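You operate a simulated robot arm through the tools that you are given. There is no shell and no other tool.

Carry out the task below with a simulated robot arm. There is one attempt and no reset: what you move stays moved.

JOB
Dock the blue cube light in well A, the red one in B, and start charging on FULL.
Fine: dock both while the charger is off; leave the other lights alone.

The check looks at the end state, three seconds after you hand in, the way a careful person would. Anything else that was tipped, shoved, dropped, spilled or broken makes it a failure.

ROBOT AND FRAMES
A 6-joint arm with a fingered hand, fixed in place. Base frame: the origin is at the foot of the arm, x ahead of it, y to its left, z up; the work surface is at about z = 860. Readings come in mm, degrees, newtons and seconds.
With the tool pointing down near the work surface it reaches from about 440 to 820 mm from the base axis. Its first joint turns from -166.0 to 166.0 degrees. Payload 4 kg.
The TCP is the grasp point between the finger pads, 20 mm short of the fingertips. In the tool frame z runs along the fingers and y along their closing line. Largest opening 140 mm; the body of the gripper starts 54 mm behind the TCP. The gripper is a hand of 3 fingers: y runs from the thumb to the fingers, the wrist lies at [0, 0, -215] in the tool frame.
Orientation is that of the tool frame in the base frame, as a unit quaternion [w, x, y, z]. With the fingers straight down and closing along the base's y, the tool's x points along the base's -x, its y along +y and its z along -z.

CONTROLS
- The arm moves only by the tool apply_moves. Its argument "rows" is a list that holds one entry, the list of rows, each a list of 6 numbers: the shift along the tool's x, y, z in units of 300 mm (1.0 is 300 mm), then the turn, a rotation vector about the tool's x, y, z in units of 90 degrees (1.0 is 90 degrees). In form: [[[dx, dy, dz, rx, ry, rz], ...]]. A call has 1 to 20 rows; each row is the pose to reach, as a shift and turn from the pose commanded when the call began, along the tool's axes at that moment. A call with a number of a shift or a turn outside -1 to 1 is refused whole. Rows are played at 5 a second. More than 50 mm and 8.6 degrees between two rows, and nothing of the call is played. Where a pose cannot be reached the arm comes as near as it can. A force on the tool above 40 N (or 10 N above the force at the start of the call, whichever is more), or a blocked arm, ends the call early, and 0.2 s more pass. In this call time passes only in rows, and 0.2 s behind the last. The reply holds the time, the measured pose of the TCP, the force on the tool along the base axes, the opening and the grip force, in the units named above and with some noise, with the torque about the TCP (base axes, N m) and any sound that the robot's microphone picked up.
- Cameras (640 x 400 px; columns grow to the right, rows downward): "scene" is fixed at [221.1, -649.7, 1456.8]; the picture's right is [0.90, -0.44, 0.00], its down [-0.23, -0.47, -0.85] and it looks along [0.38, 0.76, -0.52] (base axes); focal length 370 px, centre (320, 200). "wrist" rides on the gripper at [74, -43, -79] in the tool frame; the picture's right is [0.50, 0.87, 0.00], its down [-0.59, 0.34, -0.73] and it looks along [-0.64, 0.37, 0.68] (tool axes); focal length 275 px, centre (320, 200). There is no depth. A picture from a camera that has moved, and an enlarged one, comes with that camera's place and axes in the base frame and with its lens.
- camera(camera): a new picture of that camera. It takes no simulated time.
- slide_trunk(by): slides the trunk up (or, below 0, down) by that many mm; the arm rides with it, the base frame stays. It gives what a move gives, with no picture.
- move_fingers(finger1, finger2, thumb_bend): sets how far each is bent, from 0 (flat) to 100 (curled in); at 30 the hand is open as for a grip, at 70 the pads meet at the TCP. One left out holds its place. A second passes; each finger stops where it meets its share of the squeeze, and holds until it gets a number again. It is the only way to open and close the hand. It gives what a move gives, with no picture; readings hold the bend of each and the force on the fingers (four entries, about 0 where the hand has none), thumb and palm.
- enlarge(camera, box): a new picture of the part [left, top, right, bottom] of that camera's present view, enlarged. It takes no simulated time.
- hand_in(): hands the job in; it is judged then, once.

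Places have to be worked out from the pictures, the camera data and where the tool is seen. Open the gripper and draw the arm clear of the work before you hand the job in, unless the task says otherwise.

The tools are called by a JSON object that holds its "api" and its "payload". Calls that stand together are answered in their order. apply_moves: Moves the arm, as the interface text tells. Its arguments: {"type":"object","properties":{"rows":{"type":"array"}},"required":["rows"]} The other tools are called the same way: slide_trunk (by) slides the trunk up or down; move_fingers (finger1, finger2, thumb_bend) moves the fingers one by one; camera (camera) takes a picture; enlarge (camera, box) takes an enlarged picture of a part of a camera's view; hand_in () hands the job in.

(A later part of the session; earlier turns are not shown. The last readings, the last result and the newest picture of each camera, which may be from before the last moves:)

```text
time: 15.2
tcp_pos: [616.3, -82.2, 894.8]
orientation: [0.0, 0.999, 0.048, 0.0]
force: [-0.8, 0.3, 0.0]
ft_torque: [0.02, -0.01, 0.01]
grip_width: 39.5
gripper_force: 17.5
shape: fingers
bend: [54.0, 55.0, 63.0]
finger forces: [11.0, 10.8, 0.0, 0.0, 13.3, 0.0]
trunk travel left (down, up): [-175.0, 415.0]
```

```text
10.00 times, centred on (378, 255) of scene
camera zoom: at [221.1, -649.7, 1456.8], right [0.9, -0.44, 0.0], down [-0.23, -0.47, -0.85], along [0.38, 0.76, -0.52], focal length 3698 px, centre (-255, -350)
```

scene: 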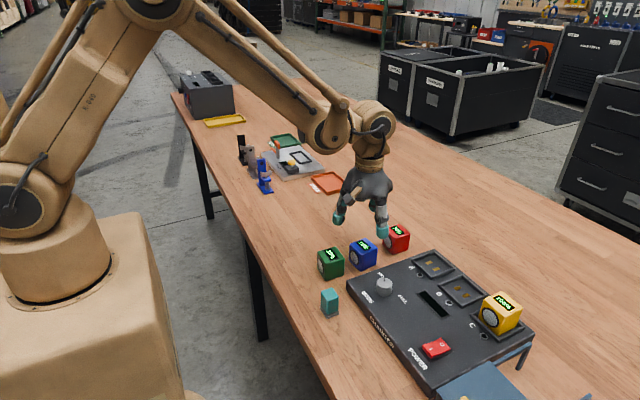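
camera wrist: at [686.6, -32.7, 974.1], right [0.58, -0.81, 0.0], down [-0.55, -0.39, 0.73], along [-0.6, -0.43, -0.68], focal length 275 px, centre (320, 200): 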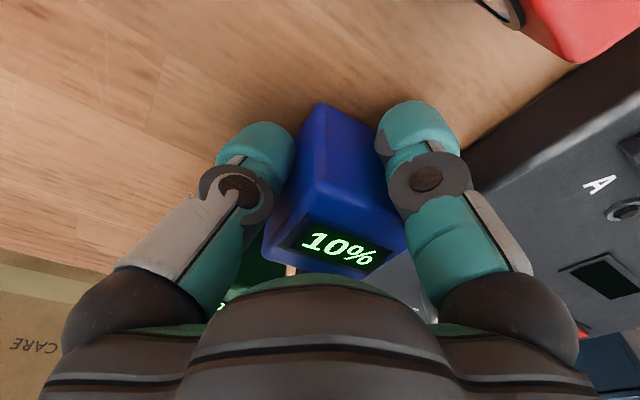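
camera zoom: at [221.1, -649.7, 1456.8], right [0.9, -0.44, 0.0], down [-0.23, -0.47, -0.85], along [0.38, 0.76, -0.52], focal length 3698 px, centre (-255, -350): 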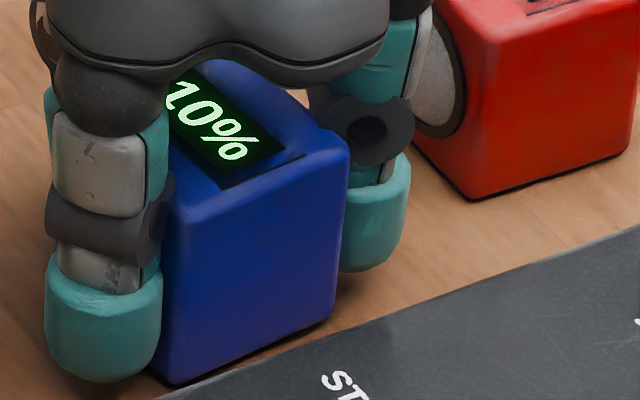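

The cube is pinched with fingers on its ±x faces and thumb on the +y face. I lift 70 mm slowly and check the hold.

{"api": "apply_moves", "payload": {"rows": [[[0, 0, -0.02, 0, 0, 0], [0, 0, -0.05, 0, 0, 0], [0, 0, -0.09, 0, 0, 0], [0, 0, -0.14, 0, 0, 0], [0, 0, -0.19, 0, 0, 0], [0, 0, -0.233, 0, 0, 0]]]}}

{"api": "camera", "payload": {"camera": "wrist"}}

{"api": "enlarge", "payload": {"camera": "scene", "box": [310, 180, 430, 280]}}

```text
time: 16.6
tcp_pos: [616.2, -81.8, 962.7]
orientation: [0.001, 0.999, 0.047, -0.001]
force: [-0.2, -1.1, -2.5]
ft_torque: [0.03, 0.02, 0.0]
grip_width: 39.3
gripper_force: 17.6
shape: fingers
bend: [54.0, 55.0, 63.0]
finger forces: [11.1, 10.8, 0.1, 0.0, 12.9, 0.0]
trunk travel left (down, up): [-175.0, 415.0]
```

```text
taken
camera wrist: at [686.7, -32.5, 1042.9], right [0.58, -0.81, 0.0], down [-0.55, -0.39, 0.73], along [-0.6, -0.43, -0.68], focal length 275 px, centre (320, 200)
```

wrist: 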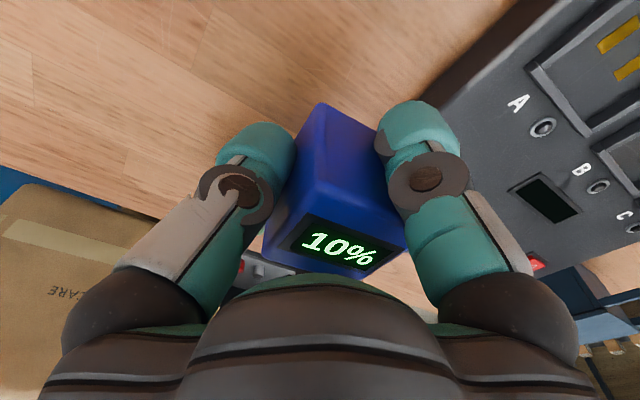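

```text
4.00 times, centred on (370, 230) of scene
camera zoom: at [221.1, -649.7, 1456.8], right [0.9, -0.44, 0.0], down [-0.23, -0.47, -0.85], along [0.38, 0.76, -0.52], focal length 1479 px, centre (120, 80)
```

zoom: 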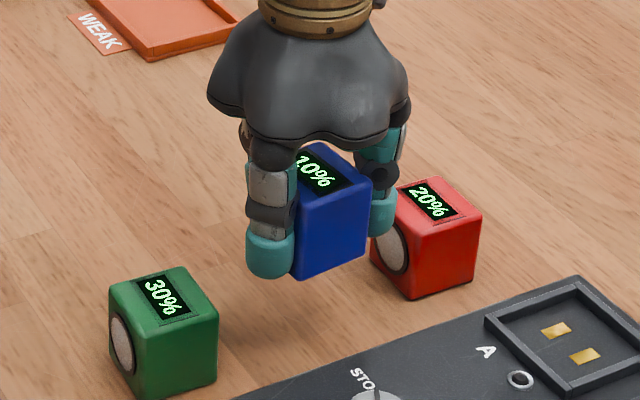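

The cube is lifted securely (about 2.5 N). I carry it over well A, turning the yaw back by 5.5° and keeping height.

{"api": "apply_moves", "payload": {"rows": [[[0.06, 0.055, -0.01, 0, 0, 0.01], [0.12, 0.112, -0.02, 0, 0, 0.02], [0.18, 0.168, -0.033, 0, 0, 0.03], [0.24, 0.224, -0.033, 0, 0, 0.04], [0.3, 0.28, -0.033, 0, 0, 0.05], [0.35, 0.327, -0.033, 0, 0, 0.061], [0.38, 0.355, -0.033, 0, 0, 0.061]]]}}

{"api": "camera", "payload": {"camera": "wrist"}}

{"api": "enlarge", "payload": {"camera": "scene", "box": [370, 190, 500, 300]}}

```text
time: 18.2
tcp_pos: [740.2, -177.8, 971.9]
orientation: [0.0, 1.0, -0.001, 0.0]
force: [0.1, -0.1, -3.4]
ft_torque: [0.03, 0.0, 0.0]
grip_width: 39.1
gripper_force: 17.1
shape: fingers
bend: [54.0, 55.0, 63.0]
finger forces: [11.1, 10.8, 0.0, 0.1, 12.7, 0.1]
trunk travel left (down, up): [-175.0, 415.0]
```

```text
taken
camera wrist: at [815.4, -135.3, 1052.4], right [0.5, -0.87, 0.0], down [-0.59, -0.34, 0.73], along [-0.64, -0.37, -0.68], focal length 275 px, centre (320, 200)
```

wrist: 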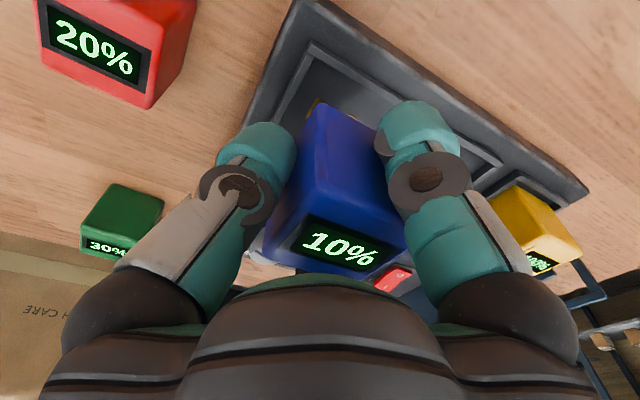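

```text
3.64 times, centred on (435, 245) of scene
camera zoom: at [221.1, -649.7, 1456.8], right [0.9, -0.44, 0.0], down [-0.23, -0.47, -0.85], along [0.38, 0.76, -0.52], focal length 1345 px, centre (-98, 36)
```

zoom: 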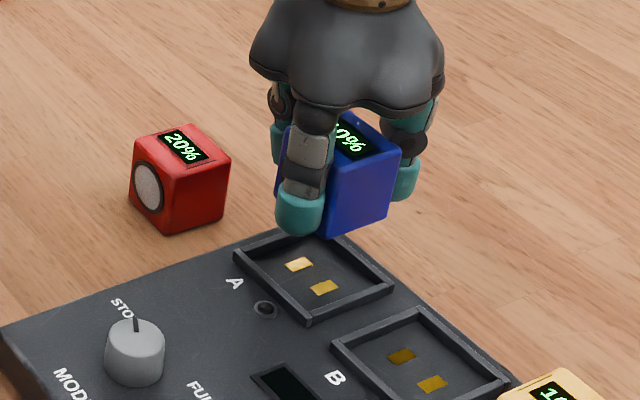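

Blue hovers over well A. I'll zoom in the scene view to compare the cube's bottom edges with the well frame.

{"api": "enlarge", "payload": {"camera": "scene", "box": [430, 215, 500, 285]}}

{"api": "enlarge", "payload": {"camera": "wrist", "box": [220, 0, 600, 290]}}

```text
5.71 times, centred on (465, 250) of scene
camera zoom: at [221.1, -649.7, 1456.8], right [0.9, -0.44, 0.0], down [-0.23, -0.47, -0.85], along [0.38, 0.76, -0.52], focal length 2113 px, centre (-509, -86)
```

zoom: 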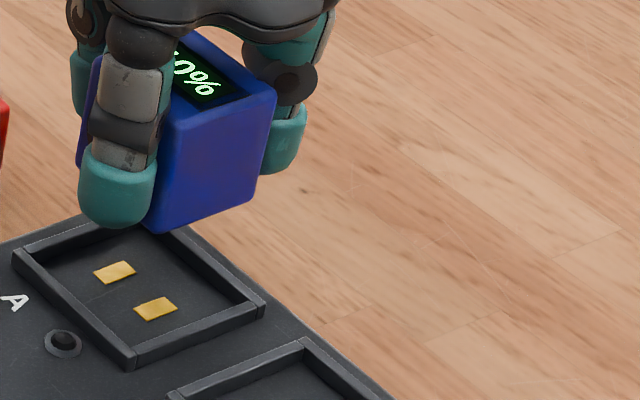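

```text
1.38 times, centred on (410, 145) of wrist
camera zoom: at [815.4, -135.3, 1052.4], right [0.5, -0.87, 0.0], down [-0.59, -0.34, 0.73], along [-0.64, -0.37, -0.68], focal length 380 px, centre (196, 276)
```

zoom: 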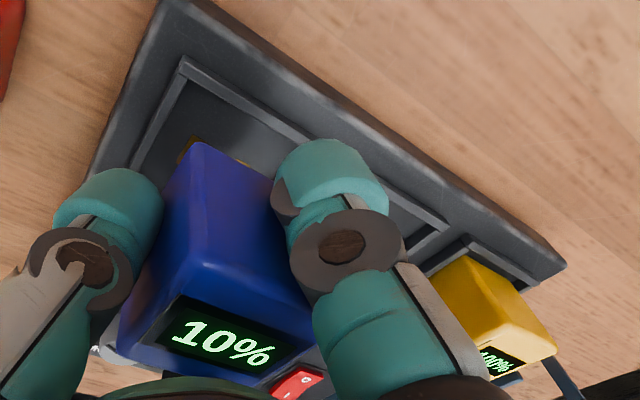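

The cube's yaw matches the frame; it needs to move roughly (-6,-5) mm in base. I shift and lower until its bottom is a few millimetres above the frame, then compare again.

{"api": "apply_moves", "payload": {"rows": [[[-0.01, 0.008, 0.03, 0, 0, 0], [-0.02, 0.0167, 0.06, 0, 0, 0], [-0.02, 0.0167, 0.09, 0, 0, 0], [-0.02, 0.0167, 0.108, 0, 0, 0]]]}}

{"api": "enlarge", "payload": {"camera": "scene", "box": [405, 225, 475, 295]}}

{"api": "camera", "payload": {"camera": "wrist"}}

```text
time: 19.2
tcp_pos: [733.0, -183.3, 941.7]
orientation: [-0.001, 1.0, 0.0, 0.0]
force: [-0.4, 0.5, -3.0]
ft_torque: [0.02, -0.02, -0.01]
grip_width: 39.3
gripper_force: 17.0
shape: fingers
bend: [54.0, 55.0, 63.0]
finger forces: [11.1, 10.8, 0.1, 0.1, 12.6, 0.0]
trunk travel left (down, up): [-175.0, 415.0]
```

```text
5.71 times, centred on (440, 260) of scene
camera zoom: at [221.1, -649.7, 1456.8], right [0.9, -0.44, 0.0], down [-0.23, -0.47, -0.85], along [0.38, 0.76, -0.52], focal length 2113 px, centre (-366, -143)
```

zoom: 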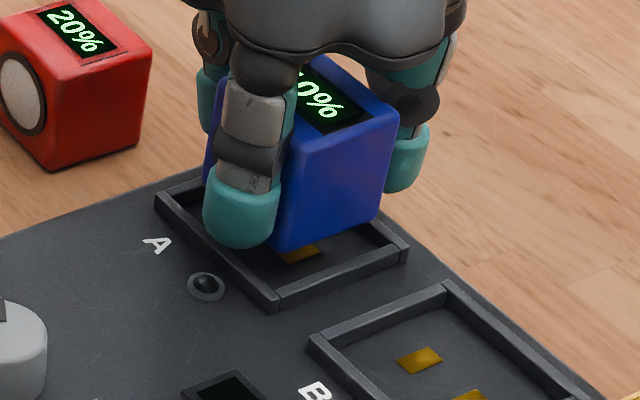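

```text
taken
camera wrist: at [808.3, -140.4, 1021.1], right [0.5, -0.87, 0.0], down [-0.59, -0.34, 0.73], along [-0.64, -0.37, -0.68], focal length 275 px, centre (320, 200)
```

wrist: 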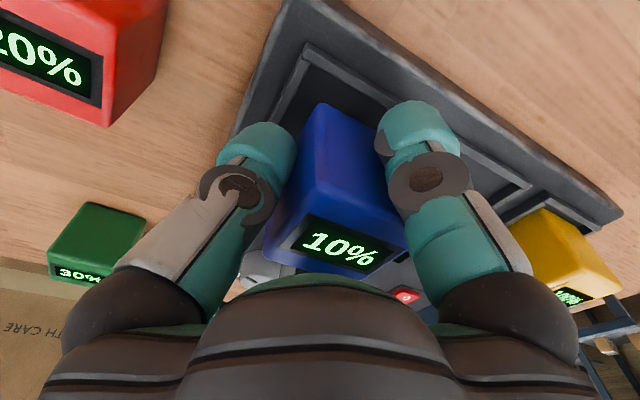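

I'll check the opposite viewpoint in the wrist camera: the cube's far bottom corner relative to the frame's +x,+y corner.

{"api": "enlarge", "payload": {"camera": "wrist", "box": [230, 20, 430, 145]}}

{"api": "enlarge", "payload": {"camera": "scene", "box": [420, 240, 470, 280]}}

```text
3.20 times, centred on (330, 82) of wrist
camera zoom: at [808.3, -140.4, 1021.1], right [0.5, -0.87, 0.0], down [-0.59, -0.34, 0.73], along [-0.64, -0.37, -0.68], focal length 881 px, centre (288, 576)
```

zoom: 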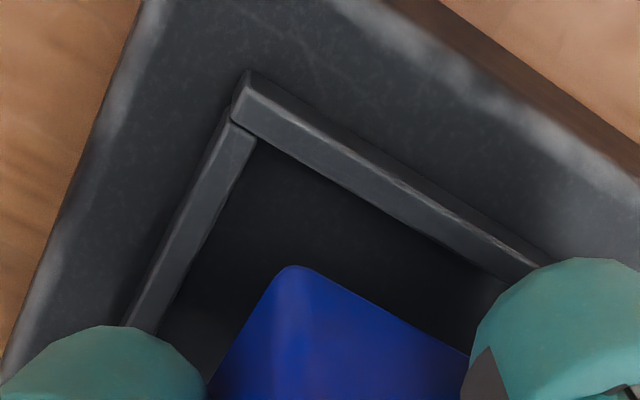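

```text
10.00 times, centred on (445, 260) of scene
camera zoom: at [221.1, -649.7, 1456.8], right [0.9, -0.44, 0.0], down [-0.23, -0.47, -0.85], along [0.38, 0.76, -0.52], focal length 3698 px, centre (-930, -400)
```

zoom: 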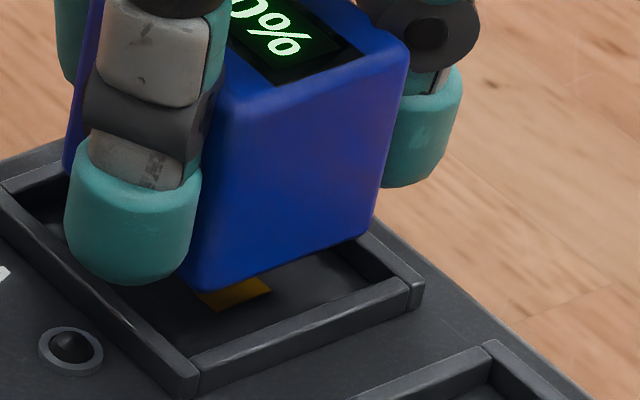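

The two viewpoints disagree in opposite directions, which means the cube is higher above the frame than I assumed; combined, the needed shift is only about (+1.5,+2). I apply that and lower 8 mm, then re-check.

{"api": "apply_moves", "payload": {"rows": [[[0.003, -0.003, 0.01, 0, 0, 0], [0.005, -0.0067, 0.0267, 0, 0, 0]]]}}

{"api": "enlarge", "payload": {"camera": "scene", "box": [420, 240, 470, 280]}}

{"api": "enlarge", "payload": {"camera": "wrist", "box": [230, 20, 430, 145]}}

```text
time: 19.8
tcp_pos: [734.8, -179.2, 933.7]
orientation: [0.0, 1.0, 0.0, 0.0]
force: [-0.2, 1.7, -2.6]
ft_torque: [0.02, -0.02, 0.01]
grip_width: 39.4
gripper_force: 17.8
shape: fingers
bend: [54.0, 55.0, 63.0]
finger forces: [11.1, 10.9, 0.0, 0.0, 12.6, 0.1]
trunk travel left (down, up): [-175.0, 415.0]
```

```text
10.00 times, centred on (445, 260) of scene
camera zoom: at [221.1, -649.7, 1456.8], right [0.9, -0.44, 0.0], down [-0.23, -0.47, -0.85], along [0.38, 0.76, -0.52], focal length 3698 px, centre (-930, -400)
```

zoom: 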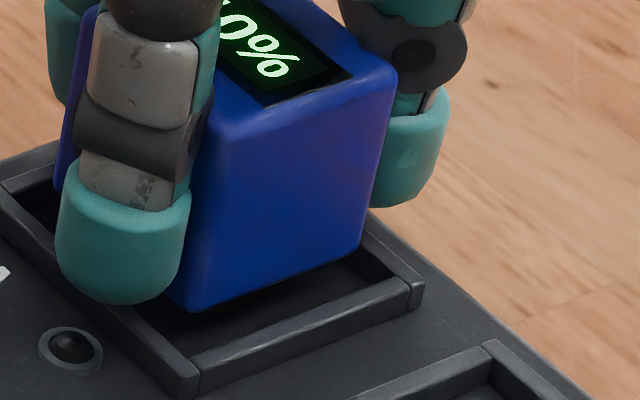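

```text
3.20 times, centred on (330, 82) of wrist
camera zoom: at [809.5, -137.7, 1012.8], right [0.5, -0.87, 0.0], down [-0.59, -0.34, 0.73], along [-0.64, -0.37, -0.68], focal length 881 px, centre (288, 576)
```

zoom: 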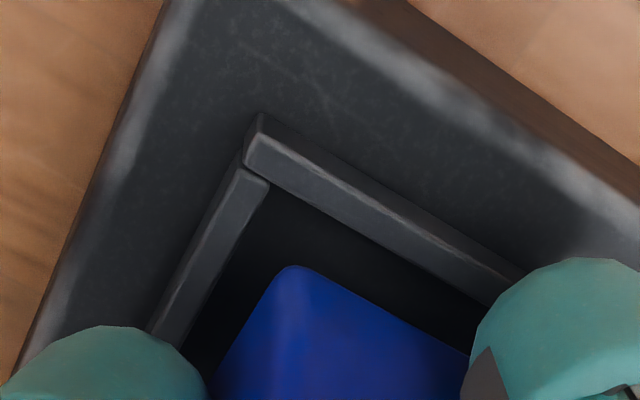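

With the cube bottom about 15 mm above the well floor, both views agree the cube is centred within about 1 mm. I lower 9 mm more and look again.

{"api": "apply_moves", "payload": {"rows": [[[0, 0, 0.01, 0, 0, 0], [0, 0, 0.02, 0, 0, 0], [0, 0, 0.03, 0, 0, 0]]]}}

{"api": "enlarge", "payload": {"camera": "scene", "box": [420, 240, 470, 280]}}

{"api": "enlarge", "payload": {"camera": "wrist", "box": [230, 20, 430, 145]}}

```text
time: 20.6
tcp_pos: [735.9, -180.3, 924.5]
orientation: [0.001, 1.0, 0.0, 0.0]
force: [0.3, -0.4, 2.7]
ft_torque: [-0.07, -0.02, 0.02]
grip_width: 39.1
gripper_force: 20.5
shape: fingers
bend: [54.0, 55.0, 63.0]
finger forces: [14.0, 13.8, 0.0, 0.0, 12.7, 0.0]
trunk travel left (down, up): [-175.0, 415.0]
```

```text
10.00 times, centred on (445, 260) of scene
camera zoom: at [221.1, -649.7, 1456.8], right [0.9, -0.44, 0.0], down [-0.23, -0.47, -0.85], along [0.38, 0.76, -0.52], focal length 3698 px, centre (-930, -400)
```

zoom: 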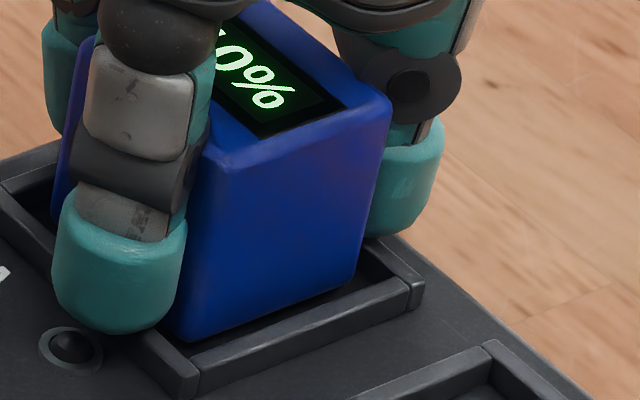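

```text
3.20 times, centred on (330, 82) of wrist
camera zoom: at [809.9, -137.8, 1004.1], right [0.5, -0.87, 0.0], down [-0.59, -0.34, 0.73], along [-0.64, -0.37, -0.68], focal length 881 px, centre (288, 576)
```

zoom: 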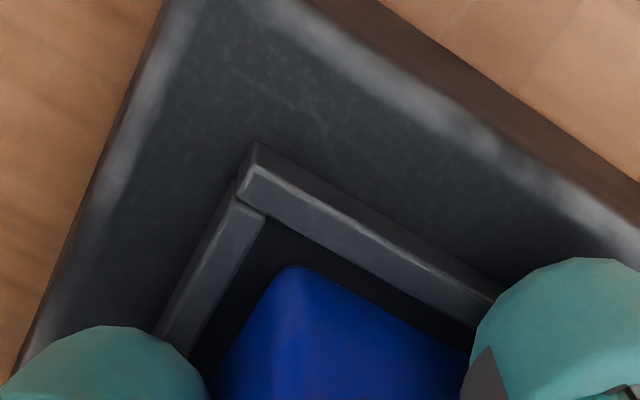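

Force shows contact (+5 N) at TCP z 924.5, shared evenly by both fingers. The views put the cube centred with its bottom already below the frame's rim and a few mm above the floor, so the fingertips seem to rest on the frame bars. I ease up 1 mm, then release the thumb first.

{"api": "apply_moves", "payload": {"rows": [[[0, 0, -0.0035, 0, 0, 0]]]}}

{"api": "move_fingers", "payload": {"thumb_bend": 60}}

{"api": "enlarge", "payload": {"camera": "scene", "box": [420, 240, 470, 280]}}

{"api": "camera", "payload": {"camera": "wrist"}}

```text
time: 21.0
tcp_pos: [735.4, -179.6, 924.5]
orientation: [0.001, 1.0, 0.0, 0.0]
force: [0.9, 0.8, -0.4]
ft_torque: [0.03, -0.05, 0.04]
grip_width: 39.4
gripper_force: 18.6
shape: fingers
bend: [54.0, 55.0, 63.0]
finger forces: [12.4, 12.2, 0.1, 0.1, 12.7, 0.0]
trunk travel left (down, up): [-175.0, 415.0]
```

```text
time: 22.0
tcp_pos: [734.9, -180.4, 924.6]
orientation: [0.001, 1.0, 0.0, 0.0]
force: [0.2, 0.6, -0.4]
ft_torque: [0.04, -0.02, 0.03]
grip_width: 42.4
gripper_force: 15.1
shape: fingers
bend: [55.0, 55.0, 60.0]
finger forces: [14.3, 14.3, 0.1, 0.1, 0.1, 0.0]
trunk travel left (down, up): [-175.0, 415.0]
```

```text
10.00 times, centred on (445, 260) of scene
camera zoom: at [221.1, -649.7, 1456.8], right [0.9, -0.44, 0.0], down [-0.23, -0.47, -0.85], along [0.38, 0.76, -0.52], focal length 3698 px, centre (-930, -400)
```

zoom: 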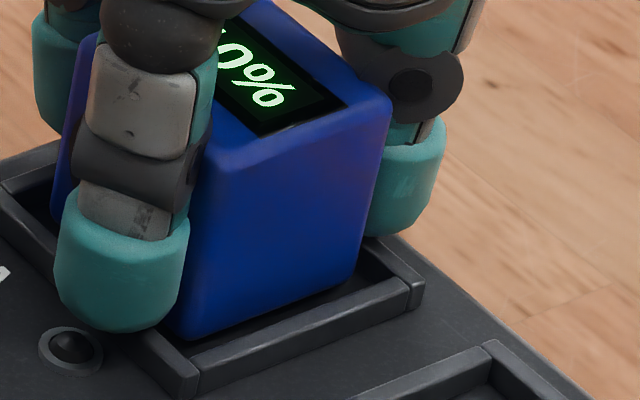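

```text
taken
camera wrist: at [809.9, -138.4, 1004.8], right [0.5, -0.87, 0.0], down [-0.59, -0.34, 0.73], along [-0.64, -0.37, -0.68], focal length 275 px, centre (320, 200)
```

wrist: 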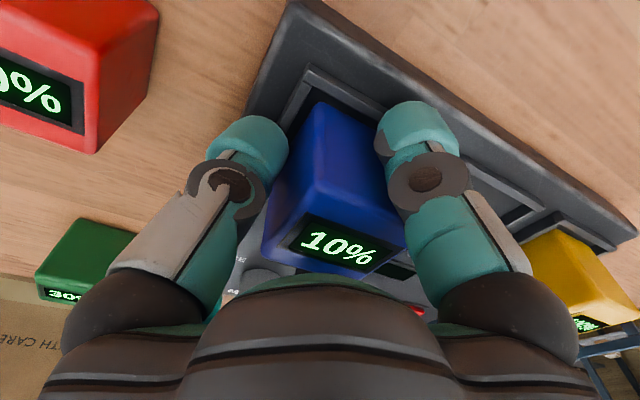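

The thumb is clear and the cube stays pinched, level and centred. Now I ease the two fingers slightly so the cube slides down.

{"api": "move_fingers", "payload": {"finger1": 54, "finger2": 54}}

{"api": "enlarge", "payload": {"camera": "scene", "box": [420, 240, 470, 280]}}

```text
time: 23.0
tcp_pos: [735.5, -180.6, 925.6]
orientation: [0.0, 1.0, 0.0, 0.0]
force: [0.4, 0.6, -1.0]
ft_torque: [0.03, -0.02, 0.02]
grip_width: 43.5
gripper_force: 2.8
shape: fingers
bend: [53.0, 54.0, 60.0]
finger forces: [3.0, 3.0, 0.0, 0.1, 0.1, 0.1]
trunk travel left (down, up): [-175.0, 415.0]
```

```text
10.00 times, centred on (445, 260) of scene
camera zoom: at [221.1, -649.7, 1456.8], right [0.9, -0.44, 0.0], down [-0.23, -0.47, -0.85], along [0.38, 0.76, -0.52], focal length 3698 px, centre (-930, -400)
```

zoom: 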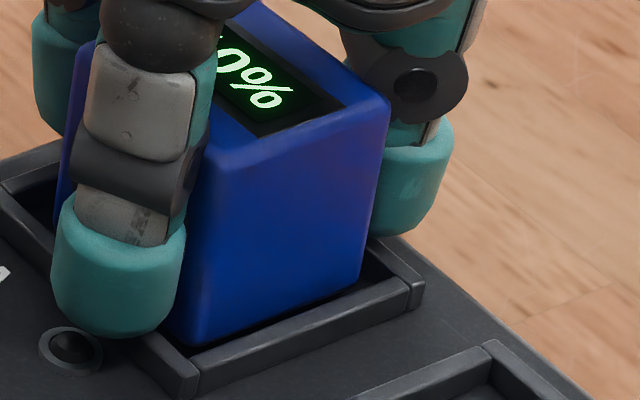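

Grip fell to about 3 N and the cube settled slightly. I open the fingers a bit more.

{"api": "move_fingers", "payload": {"finger1": 52, "finger2": 52}}

{"api": "enlarge", "payload": {"camera": "scene", "box": [420, 240, 470, 280]}}

{"api": "enlarge", "payload": {"camera": "wrist", "box": [230, 20, 430, 145]}}

```text
time: 24.0
tcp_pos: [735.0, -180.8, 924.9]
orientation: [0.001, 1.0, 0.0, 0.001]
force: [-0.1, 1.4, 1.3]
ft_torque: [-0.01, 0.0, -0.01]
grip_width: 44.5
gripper_force: 0.7
shape: fingers
bend: [52.0, 52.0, 60.0]
finger forces: [1.0, 0.8, 0.1, 0.0, 0.1, 0.1]
trunk travel left (down, up): [-175.0, 415.0]
```

```text
10.00 times, centred on (445, 260) of scene
camera zoom: at [221.1, -649.7, 1456.8], right [0.9, -0.44, 0.0], down [-0.23, -0.47, -0.85], along [0.38, 0.76, -0.52], focal length 3698 px, centre (-930, -400)
```

zoom: 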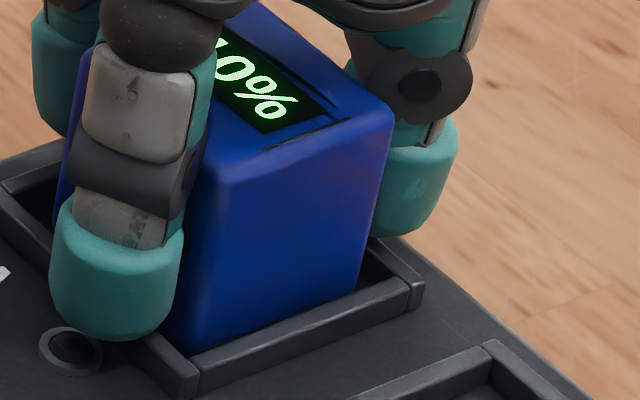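

```text
3.20 times, centred on (330, 82) of wrist
camera zoom: at [809.7, -138.5, 1005.0], right [0.5, -0.87, 0.0], down [-0.59, -0.34, 0.73], along [-0.64, -0.37, -0.68], focal length 881 px, centre (288, 576)
```

zoom: 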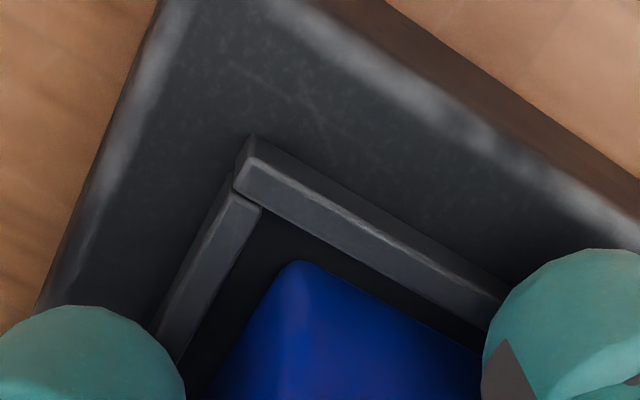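

The cube is now loose with under 1 N on it and is settling into the frame. I open the fingers further to let it sit.

{"api": "move_fingers", "payload": {"finger1": 49, "finger2": 49, "thumb_bend": 58}}

{"api": "enlarge", "payload": {"camera": "scene", "box": [420, 240, 470, 280]}}

{"api": "camera", "payload": {"camera": "wrist"}}

```text
time: 25.0
tcp_pos: [734.6, -180.7, 924.8]
orientation: [0.0, 1.0, 0.001, -0.001]
force: [0.3, -0.1, -0.4]
ft_torque: [0.0, -0.02, -0.04]
grip_width: 54.5
gripper_force: 0.0
shape: fingers
bend: [49.0, 49.0, 57.0]
finger forces: [0.0, 0.0, 0.0, 0.1, 0.0, 0.0]
trunk travel left (down, up): [-175.0, 415.0]
```

```text
10.00 times, centred on (445, 260) of scene
camera zoom: at [221.1, -649.7, 1456.8], right [0.9, -0.44, 0.0], down [-0.23, -0.47, -0.85], along [0.38, 0.76, -0.52], focal length 3698 px, centre (-930, -400)
```

zoom: 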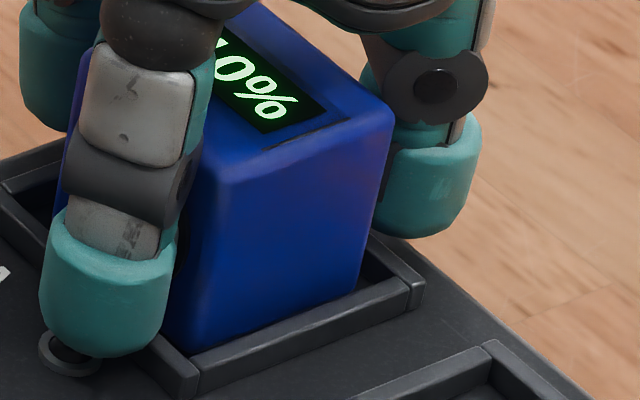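

```text
taken
camera wrist: at [809.8, -138.5, 1004.9], right [0.5, -0.87, 0.0], down [-0.59, -0.34, 0.73], along [-0.64, -0.37, -0.68], focal length 275 px, centre (320, 200)
```

wrist: 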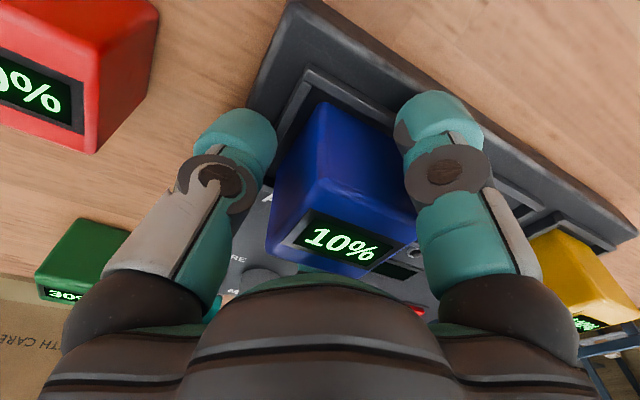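

The cube is free (zero forces). I open a little more and rise straight up.

{"api": "move_fingers", "payload": {"finger1": 45, "finger2": 45, "thumb_bend": 49}}

{"api": "apply_moves", "payload": {"rows": [[[0, 0, -0.03, 0, 0, 0], [0, 0, -0.08, 0, 0, 0], [0, 0, -0.16, 0, 0, 0], [0, 0, -0.28, 0, 0, 0]]]}}

{"api": "enlarge", "payload": {"camera": "scene", "box": [400, 220, 490, 290]}}

{"api": "camera", "payload": {"camera": "wrist"}}

```text
time: 26.0
tcp_pos: [735.3, -180.4, 925.1]
orientation: [0.001, 1.0, 0.0, 0.0]
force: [-0.5, 0.0, -0.6]
ft_torque: [0.01, -0.02, 0.01]
grip_width: 72.9
gripper_force: 0.1
shape: fingers
bend: [45.0, 45.0, 49.0]
finger forces: [0.0, 0.0, 0.0, 0.1, 0.0, 0.1]
trunk travel left (down, up): [-175.0, 415.0]
```

```text
time: 27.0
tcp_pos: [734.9, -179.9, 1007.7]
orientation: [0.0, 1.0, 0.001, 0.0]
force: [0.9, -0.2, 0.6]
ft_torque: [0.0, 0.01, 0.02]
grip_width: 73.2
gripper_force: 0.0
shape: fingers
bend: [45.0, 45.0, 49.0]
finger forces: [0.0, 0.0, 0.1, 0.0, 0.0, 0.0]
trunk travel left (down, up): [-175.0, 415.0]
```

```text
5.71 times, centred on (445, 255) of scene
camera zoom: at [221.1, -649.7, 1456.8], right [0.9, -0.44, 0.0], down [-0.23, -0.47, -0.85], along [0.38, 0.76, -0.52], focal length 2113 px, centre (-394, -114)
```

zoom: 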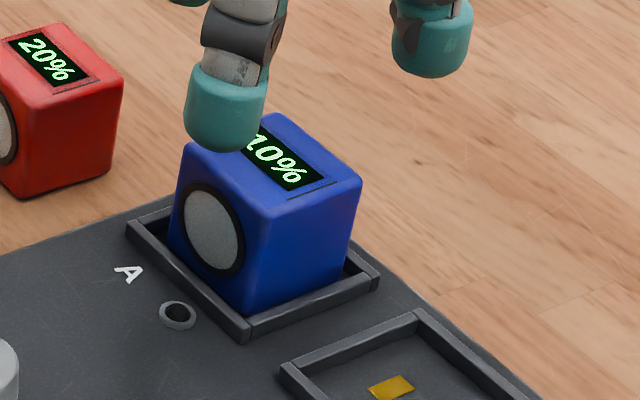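

```text
taken
camera wrist: at [809.5, -138.1, 1088.9], right [0.5, -0.87, 0.0], down [-0.59, -0.34, 0.73], along [-0.64, -0.37, -0.68], focal length 275 px, centre (320, 200)
```

wrist: 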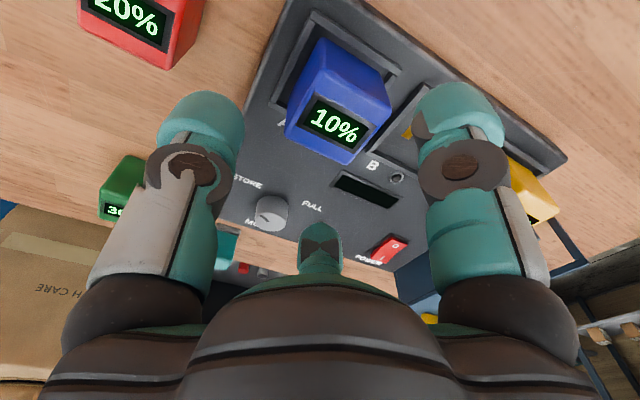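

Blue is in well A with its lens facing front. I'll zoom in to verify that it sits flat.

{"api": "enlarge", "payload": {"camera": "scene", "box": [420, 238, 464, 282]}}

{"api": "enlarge", "payload": {"camera": "wrist", "box": [265, 0, 425, 175]}}

{"api": "enlarge", "payload": {"camera": "scene", "box": [470, 280, 540, 345]}}

```text
9.09 times, centred on (442, 260) of scene
camera zoom: at [221.1, -649.7, 1456.8], right [0.9, -0.44, 0.0], down [-0.23, -0.47, -0.85], along [0.38, 0.76, -0.52], focal length 3362 px, centre (-789, -346)
```

zoom: 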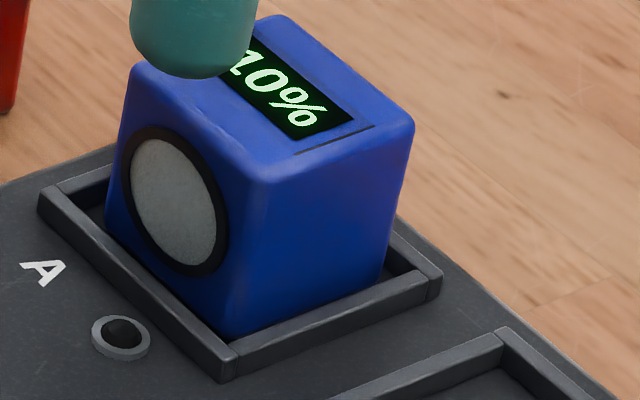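

```text
2.29 times, centred on (345, 88) of wrist
camera zoom: at [809.5, -138.1, 1088.9], right [0.5, -0.87, 0.0], down [-0.59, -0.34, 0.73], along [-0.64, -0.37, -0.68], focal length 629 px, centre (263, 457)
```

zoom: 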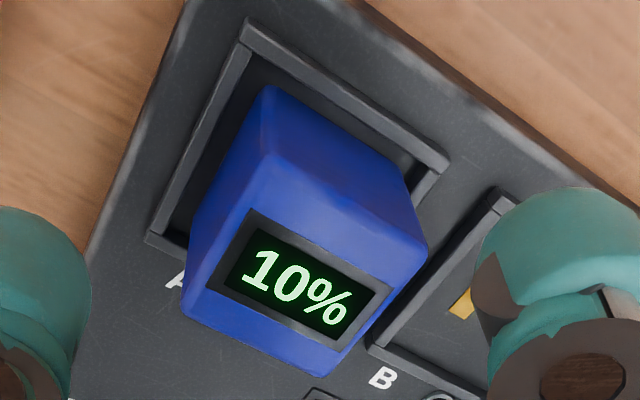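

```text
6.15 times, centred on (505, 312) of scene
camera zoom: at [221.1, -649.7, 1456.8], right [0.9, -0.44, 0.0], down [-0.23, -0.47, -0.85], along [0.38, 0.76, -0.52], focal length 2276 px, centre (-818, -492)
```

zoom: 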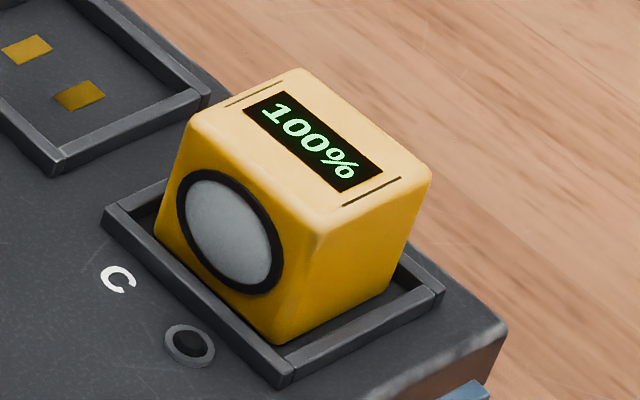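

Geometry from the wrist view shows blue flat on the floor of A at ≈(735,-192). Next is red: I move above it with the TCP about 10 mm to its +y side, so that closing won't slide it, with the fingers at 43.

{"api": "move_fingers", "payload": {"finger1": 43, "finger2": 43, "thumb_bend": 43}}

{"api": "apply_moves", "payload": {"rows": [[[-0.006, -0.103, 0.007, 0, 0, 0], [-0.012, -0.207, 0.013, 0, 0, 0], [-0.018, -0.31, 0.02, 0, 0, 0], [-0.023, -0.4133, 0.0267, 0, 0, 0]]]}}

{"api": "camera", "payload": {"camera": "wrist"}}

{"api": "enlarge", "payload": {"camera": "wrist", "box": [255, 10, 415, 150]}}

```text
time: 28.0
tcp_pos: [733.7, -180.6, 1008.6]
orientation: [0.0, 1.0, 0.0, -0.001]
force: [-0.7, -0.3, -1.2]
ft_torque: [0.02, 0.01, -0.03]
grip_width: 85.6
gripper_force: 0.0
shape: fingers
bend: [43.0, 43.0, 43.0]
finger forces: [0.0, 0.1, 0.0, 0.0, 0.1, 0.0]
trunk travel left (down, up): [-175.0, 415.0]
```

```text
time: 29.0
tcp_pos: [728.1, -56.1, 1002.7]
orientation: [-0.001, 1.0, 0.0, 0.0]
force: [1.4, 0.7, 0.6]
ft_torque: [-0.02, 0.04, -0.01]
grip_width: 85.7
gripper_force: 0.1
shape: fingers
bend: [43.0, 43.0, 43.0]
finger forces: [0.0, 0.0, 0.0, 0.0, 0.0, 0.1]
trunk travel left (down, up): [-175.0, 415.0]
```

```text
taken
camera wrist: at [803.1, -14.2, 1082.1], right [0.5, -0.87, 0.0], down [-0.59, -0.34, 0.73], along [-0.64, -0.37, -0.68], focal length 275 px, centre (320, 200)
```

wrist: 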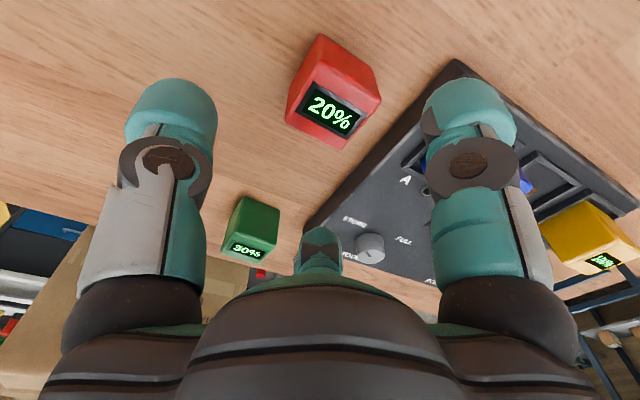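

```text
2.86 times, centred on (335, 80) of wrist
camera zoom: at [803.1, -14.2, 1082.1], right [0.5, -0.87, 0.0], down [-0.59, -0.34, 0.73], along [-0.64, -0.37, -0.68], focal length 786 px, centre (277, 543)
```

zoom: 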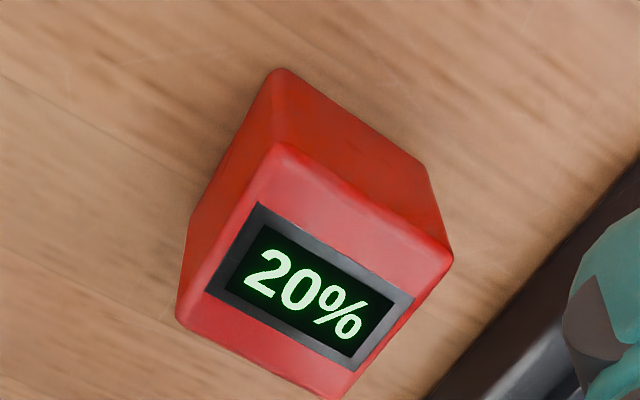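

Red's centre (averaging opposite views) is about (726,-68), so I shift slightly and descend to TCP z≈905, about 10 mm higher on the cube than before, so that the fingertips clear the frame bars later.

{"api": "apply_moves", "payload": {"rows": [[[-0.004, 0.003, 0.07, 0, 0, 0], [-0.0087, 0.0053, 0.15, 0, 0, 0], [-0.0087, 0.0053, 0.2, 0, 0, 0], [-0.0087, 0.0053, 0.24, 0, 0, 0], [-0.0087, 0.0053, 0.28, 0, 0, 0], [-0.0087, 0.0053, 0.326, 0, 0, 0]]]}}

{"api": "camera", "payload": {"camera": "wrist"}}

{"api": "enlarge", "payload": {"camera": "scene", "box": [355, 195, 445, 275]}}

```text
time: 30.4
tcp_pos: [726.6, -59.1, 902.8]
orientation: [0.0, 1.0, 0.0, 0.0]
force: [0.6, 0.8, 0.7]
ft_torque: [-0.01, -0.03, 0.0]
grip_width: 85.3
gripper_force: 0.1
shape: fingers
bend: [43.0, 43.0, 43.0]
finger forces: [0.0, 0.1, 0.0, 0.0, 0.1, 0.0]
trunk travel left (down, up): [-175.0, 415.0]
```

```text
taken
camera wrist: at [801.6, -16.9, 982.8], right [0.5, -0.87, 0.0], down [-0.59, -0.34, 0.73], along [-0.64, -0.37, -0.68], focal length 275 px, centre (320, 200)
```

wrist: 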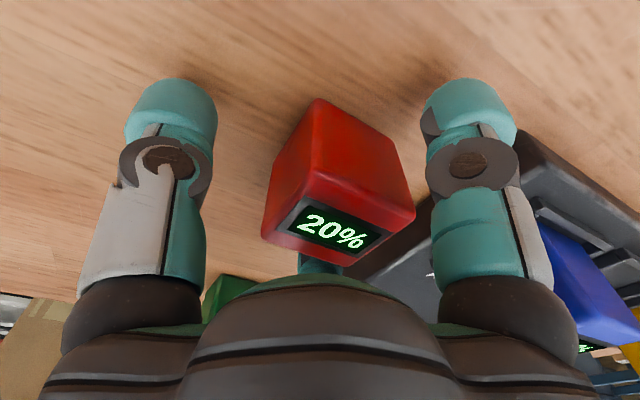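

```text
5.00 times, centred on (400, 235) of scene
camera zoom: at [221.1, -649.7, 1456.8], right [0.9, -0.44, 0.0], down [-0.23, -0.47, -0.85], along [0.38, 0.76, -0.52], focal length 1849 px, centre (-80, 25)
```

zoom: 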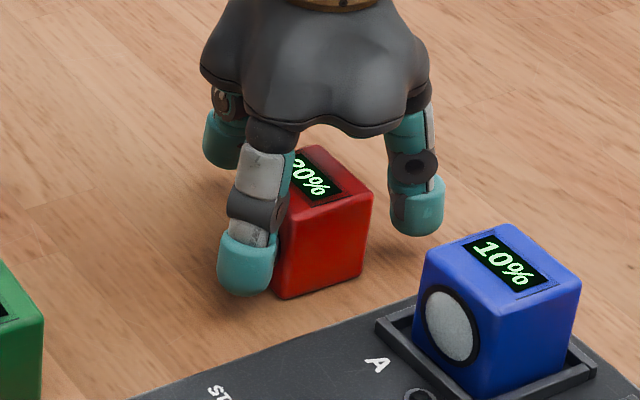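

The cube sits well between the digits. I close in two stages as before.

{"api": "move_fingers", "payload": {"finger1": 49, "finger2": 49, "thumb_bend": 56}}

{"api": "camera", "payload": {"camera": "wrist"}}

```text
time: 31.4
tcp_pos: [726.4, -58.8, 903.5]
orientation: [0.0, 1.0, 0.0, 0.0]
force: [1.0, 0.2, -0.2]
ft_torque: [-0.02, 0.02, 0.03]
grip_width: 56.5
gripper_force: 0.1
shape: fingers
bend: [49.0, 49.0, 56.0]
finger forces: [0.1, 0.0, 0.0, 0.1, 0.0, 0.0]
trunk travel left (down, up): [-175.0, 415.0]
```

```text
taken
camera wrist: at [801.5, -16.9, 983.0], right [0.5, -0.87, 0.0], down [-0.59, -0.34, 0.73], along [-0.64, -0.37, -0.68], focal length 275 px, centre (320, 200)
```

wrist: 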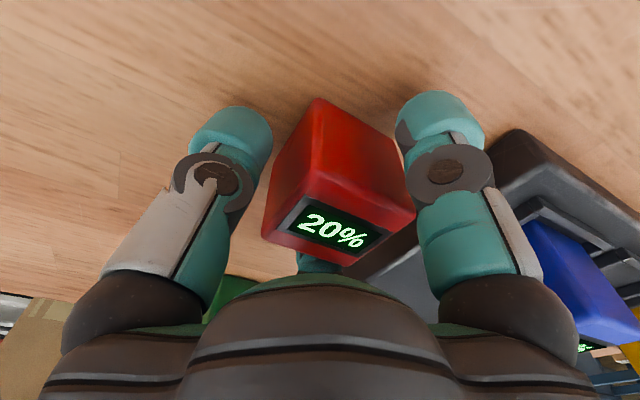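

No contact yet and the cube is undisturbed. Now I squeeze.

{"api": "move_fingers", "payload": {"finger1": 70, "finger2": 70, "thumb_bend": 70}}

{"api": "camera", "payload": {"camera": "wrist"}}

{"api": "enlarge", "payload": {"camera": "scene", "box": [370, 210, 430, 265]}}

```text
time: 32.4
tcp_pos: [726.5, -58.5, 902.4]
orientation: [0.0, 1.0, 0.0, 0.0]
force: [-0.6, 0.7, -0.6]
ft_torque: [0.03, 0.01, 0.0]
grip_width: 37.7
gripper_force: 15.8
shape: fingers
bend: [55.0, 55.0, 64.0]
finger forces: [10.2, 9.9, 0.0, 0.0, 12.4, 0.1]
trunk travel left (down, up): [-175.0, 415.0]
```

```text
taken
camera wrist: at [801.6, -16.9, 982.9], right [0.5, -0.87, 0.0], down [-0.59, -0.34, 0.73], along [-0.64, -0.37, -0.68], focal length 275 px, centre (320, 200)
```

wrist: 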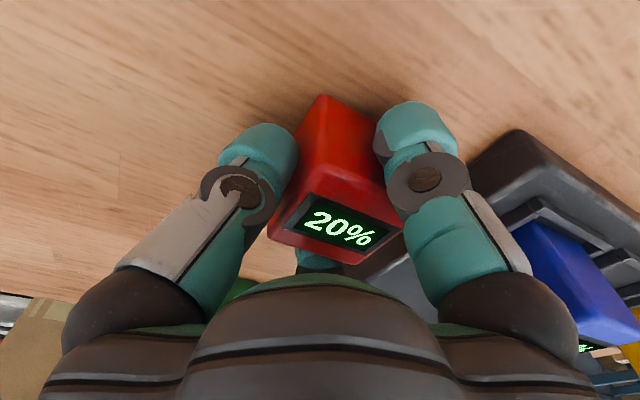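

```text
7.27 times, centred on (400, 238) of scene
camera zoom: at [221.1, -649.7, 1456.8], right [0.9, -0.44, 0.0], down [-0.23, -0.47, -0.85], along [0.38, 0.76, -0.52], focal length 2689 px, centre (-262, -73)
```

zoom: 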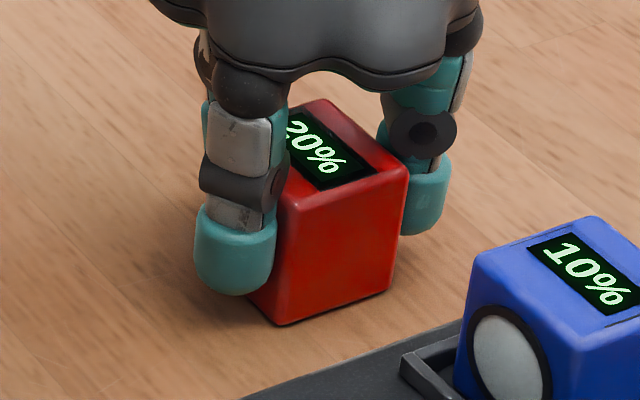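

Red is gripped (10 N per finger, 12 N thumb) and still upright. I lift it about 100 mm, high enough to pass over blue.

{"api": "apply_moves", "payload": {"rows": [[[0, 0, -0.02, 0, 0, 0], [0, 0, -0.06, 0, 0, 0], [0, 0, -0.12, 0, 0, 0], [0, 0, -0.19, 0, 0, 0], [0, 0, -0.26, 0, 0, 0], [0, 0, -0.341, 0, 0, 0]]]}}

{"api": "camera", "payload": {"camera": "wrist"}}

{"api": "enlarge", "payload": {"camera": "scene", "box": [360, 170, 460, 260]}}

```text
time: 33.8
tcp_pos: [726.6, -57.3, 1006.3]
orientation: [0.001, 1.0, 0.0, 0.0]
force: [1.1, 0.1, -2.6]
ft_torque: [-0.01, 0.03, 0.03]
grip_width: 38.1
gripper_force: 16.3
shape: fingers
bend: [55.0, 55.0, 64.0]
finger forces: [10.1, 10.0, 0.0, 0.0, 12.3, 0.1]
trunk travel left (down, up): [-175.0, 415.0]
```

```text
taken
camera wrist: at [800.4, -14.9, 1085.8], right [0.5, -0.87, 0.0], down [-0.59, -0.34, 0.73], along [-0.64, -0.37, -0.68], focal length 275 px, centre (320, 200)
```

wrist: 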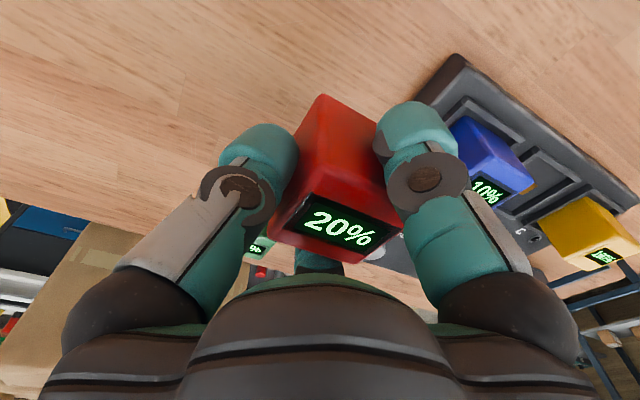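

```text
4.44 times, centred on (410, 215) of scene
camera zoom: at [221.1, -649.7, 1456.8], right [0.9, -0.44, 0.0], down [-0.23, -0.47, -0.85], along [0.38, 0.76, -0.52], focal length 1644 px, centre (-80, 133)
```

zoom: 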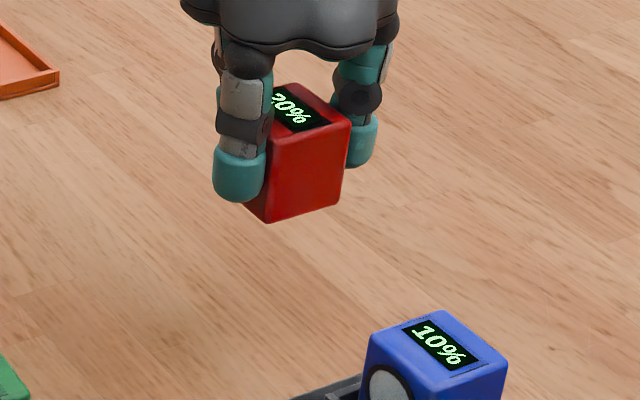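

Held well, with the cube bottom now visibly below the fingertips. I carry it at this height over well B.

{"api": "apply_moves", "payload": {"rows": [[[0.005, 0.1, 0, 0, 0, 0], [0.01, 0.22, 0, 0, 0, 0], [0.015, 0.34, 0, 0, 0, 0], [0.02, 0.46, 0, 0, 0, 0], [0.025, 0.58, 0, 0, 0, 0], [0.03, 0.66, 0, 0, 0, 0], [0.03, 0.702, 0, 0, 0, 0]]]}}

{"api": "camera", "payload": {"camera": "wrist"}}

{"api": "enlarge", "payload": {"camera": "scene", "box": [410, 200, 530, 320]}}

```text
time: 35.4
tcp_pos: [733.9, -268.1, 1005.0]
orientation: [0.0, 1.0, 0.0, 0.0]
force: [0.3, -0.4, -2.3]
ft_torque: [0.03, 0.03, 0.01]
grip_width: 37.9
gripper_force: 16.0
shape: fingers
bend: [55.0, 55.0, 64.0]
finger forces: [10.1, 9.8, 0.0, 0.1, 12.3, 0.1]
trunk travel left (down, up): [-175.0, 415.0]
```

```text
taken
camera wrist: at [808.3, -225.5, 1084.5], right [0.5, -0.87, 0.0], down [-0.59, -0.34, 0.73], along [-0.64, -0.37, -0.68], focal length 275 px, centre (320, 200)
```

wrist: 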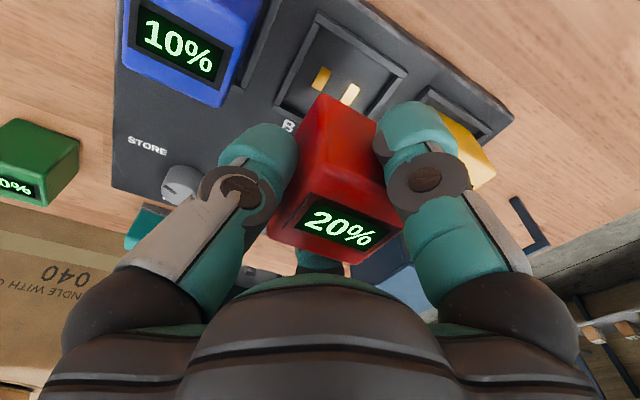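

```text
3.33 times, centred on (470, 260) of scene
camera zoom: at [221.1, -649.7, 1456.8], right [0.9, -0.44, 0.0], down [-0.23, -0.47, -0.85], along [0.38, 0.76, -0.52], focal length 1233 px, centre (-180, 0)
```

zoom: 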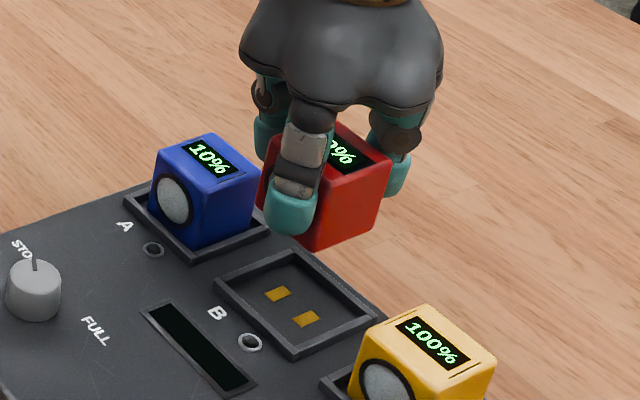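

Red is above B, blue sits properly in A. I lower until the cube bottom is about 10 mm above the frame and check alignment from both views.

{"api": "apply_moves", "payload": {"rows": [[[0.002, 0, 0.04, 0, 0, 0], [0.004, 0, 0.09, 0, 0, 0], [0.004, 0, 0.14, 0, 0, 0], [0.004, 0, 0.19, 0, 0, 0]]]}}

{"api": "enlarge", "payload": {"camera": "scene", "box": [440, 260, 500, 310]}}

{"api": "enlarge", "payload": {"camera": "wrist", "box": [230, 20, 430, 145]}}

{"api": "camera", "payload": {"camera": "wrist"}}

```text
time: 36.4
tcp_pos: [735.6, -269.6, 949.1]
orientation: [0.0, 1.0, -0.001, 0.0]
force: [-0.8, 0.8, -1.9]
ft_torque: [0.04, -0.02, 0.0]
grip_width: 37.6
gripper_force: 16.3
shape: fingers
bend: [55.0, 55.0, 64.0]
finger forces: [10.2, 9.8, 0.0, 0.0, 12.2, 0.1]
trunk travel left (down, up): [-175.0, 415.0]
```

```text
8.00 times, centred on (470, 285) of scene
camera zoom: at [221.1, -649.7, 1456.8], right [0.9, -0.44, 0.0], down [-0.23, -0.47, -0.85], along [0.38, 0.76, -0.52], focal length 2958 px, centre (-880, -480)
```

zoom: 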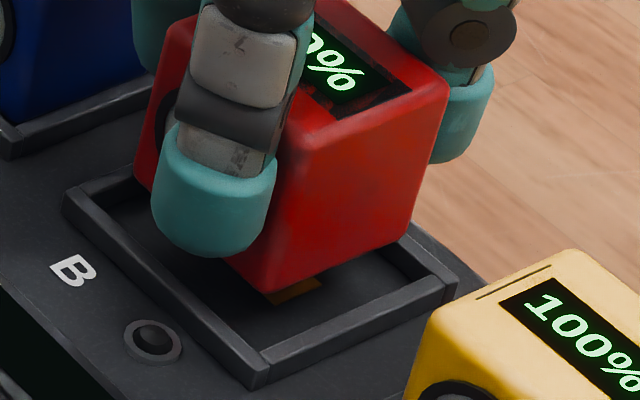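

```text
3.20 times, centred on (330, 82) of wrist
camera zoom: at [810.4, -226.8, 1028.7], right [0.5, -0.87, 0.0], down [-0.59, -0.34, 0.73], along [-0.64, -0.37, -0.68], focal length 881 px, centre (288, 576)
```

zoom: 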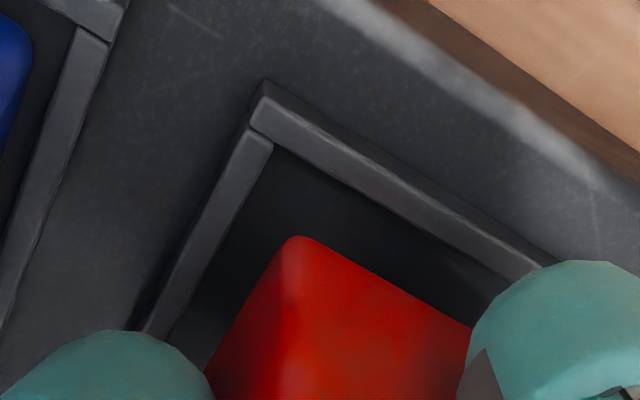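

```text
taken
camera wrist: at [810.4, -226.8, 1028.7], right [0.5, -0.87, 0.0], down [-0.59, -0.34, 0.73], along [-0.64, -0.37, -0.68], focal length 275 px, centre (320, 200)
```

wrist: 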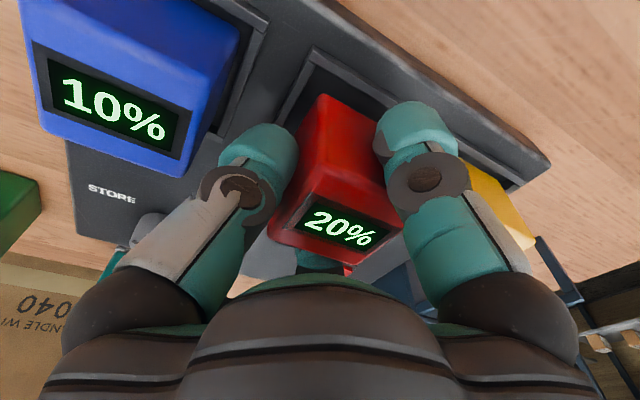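

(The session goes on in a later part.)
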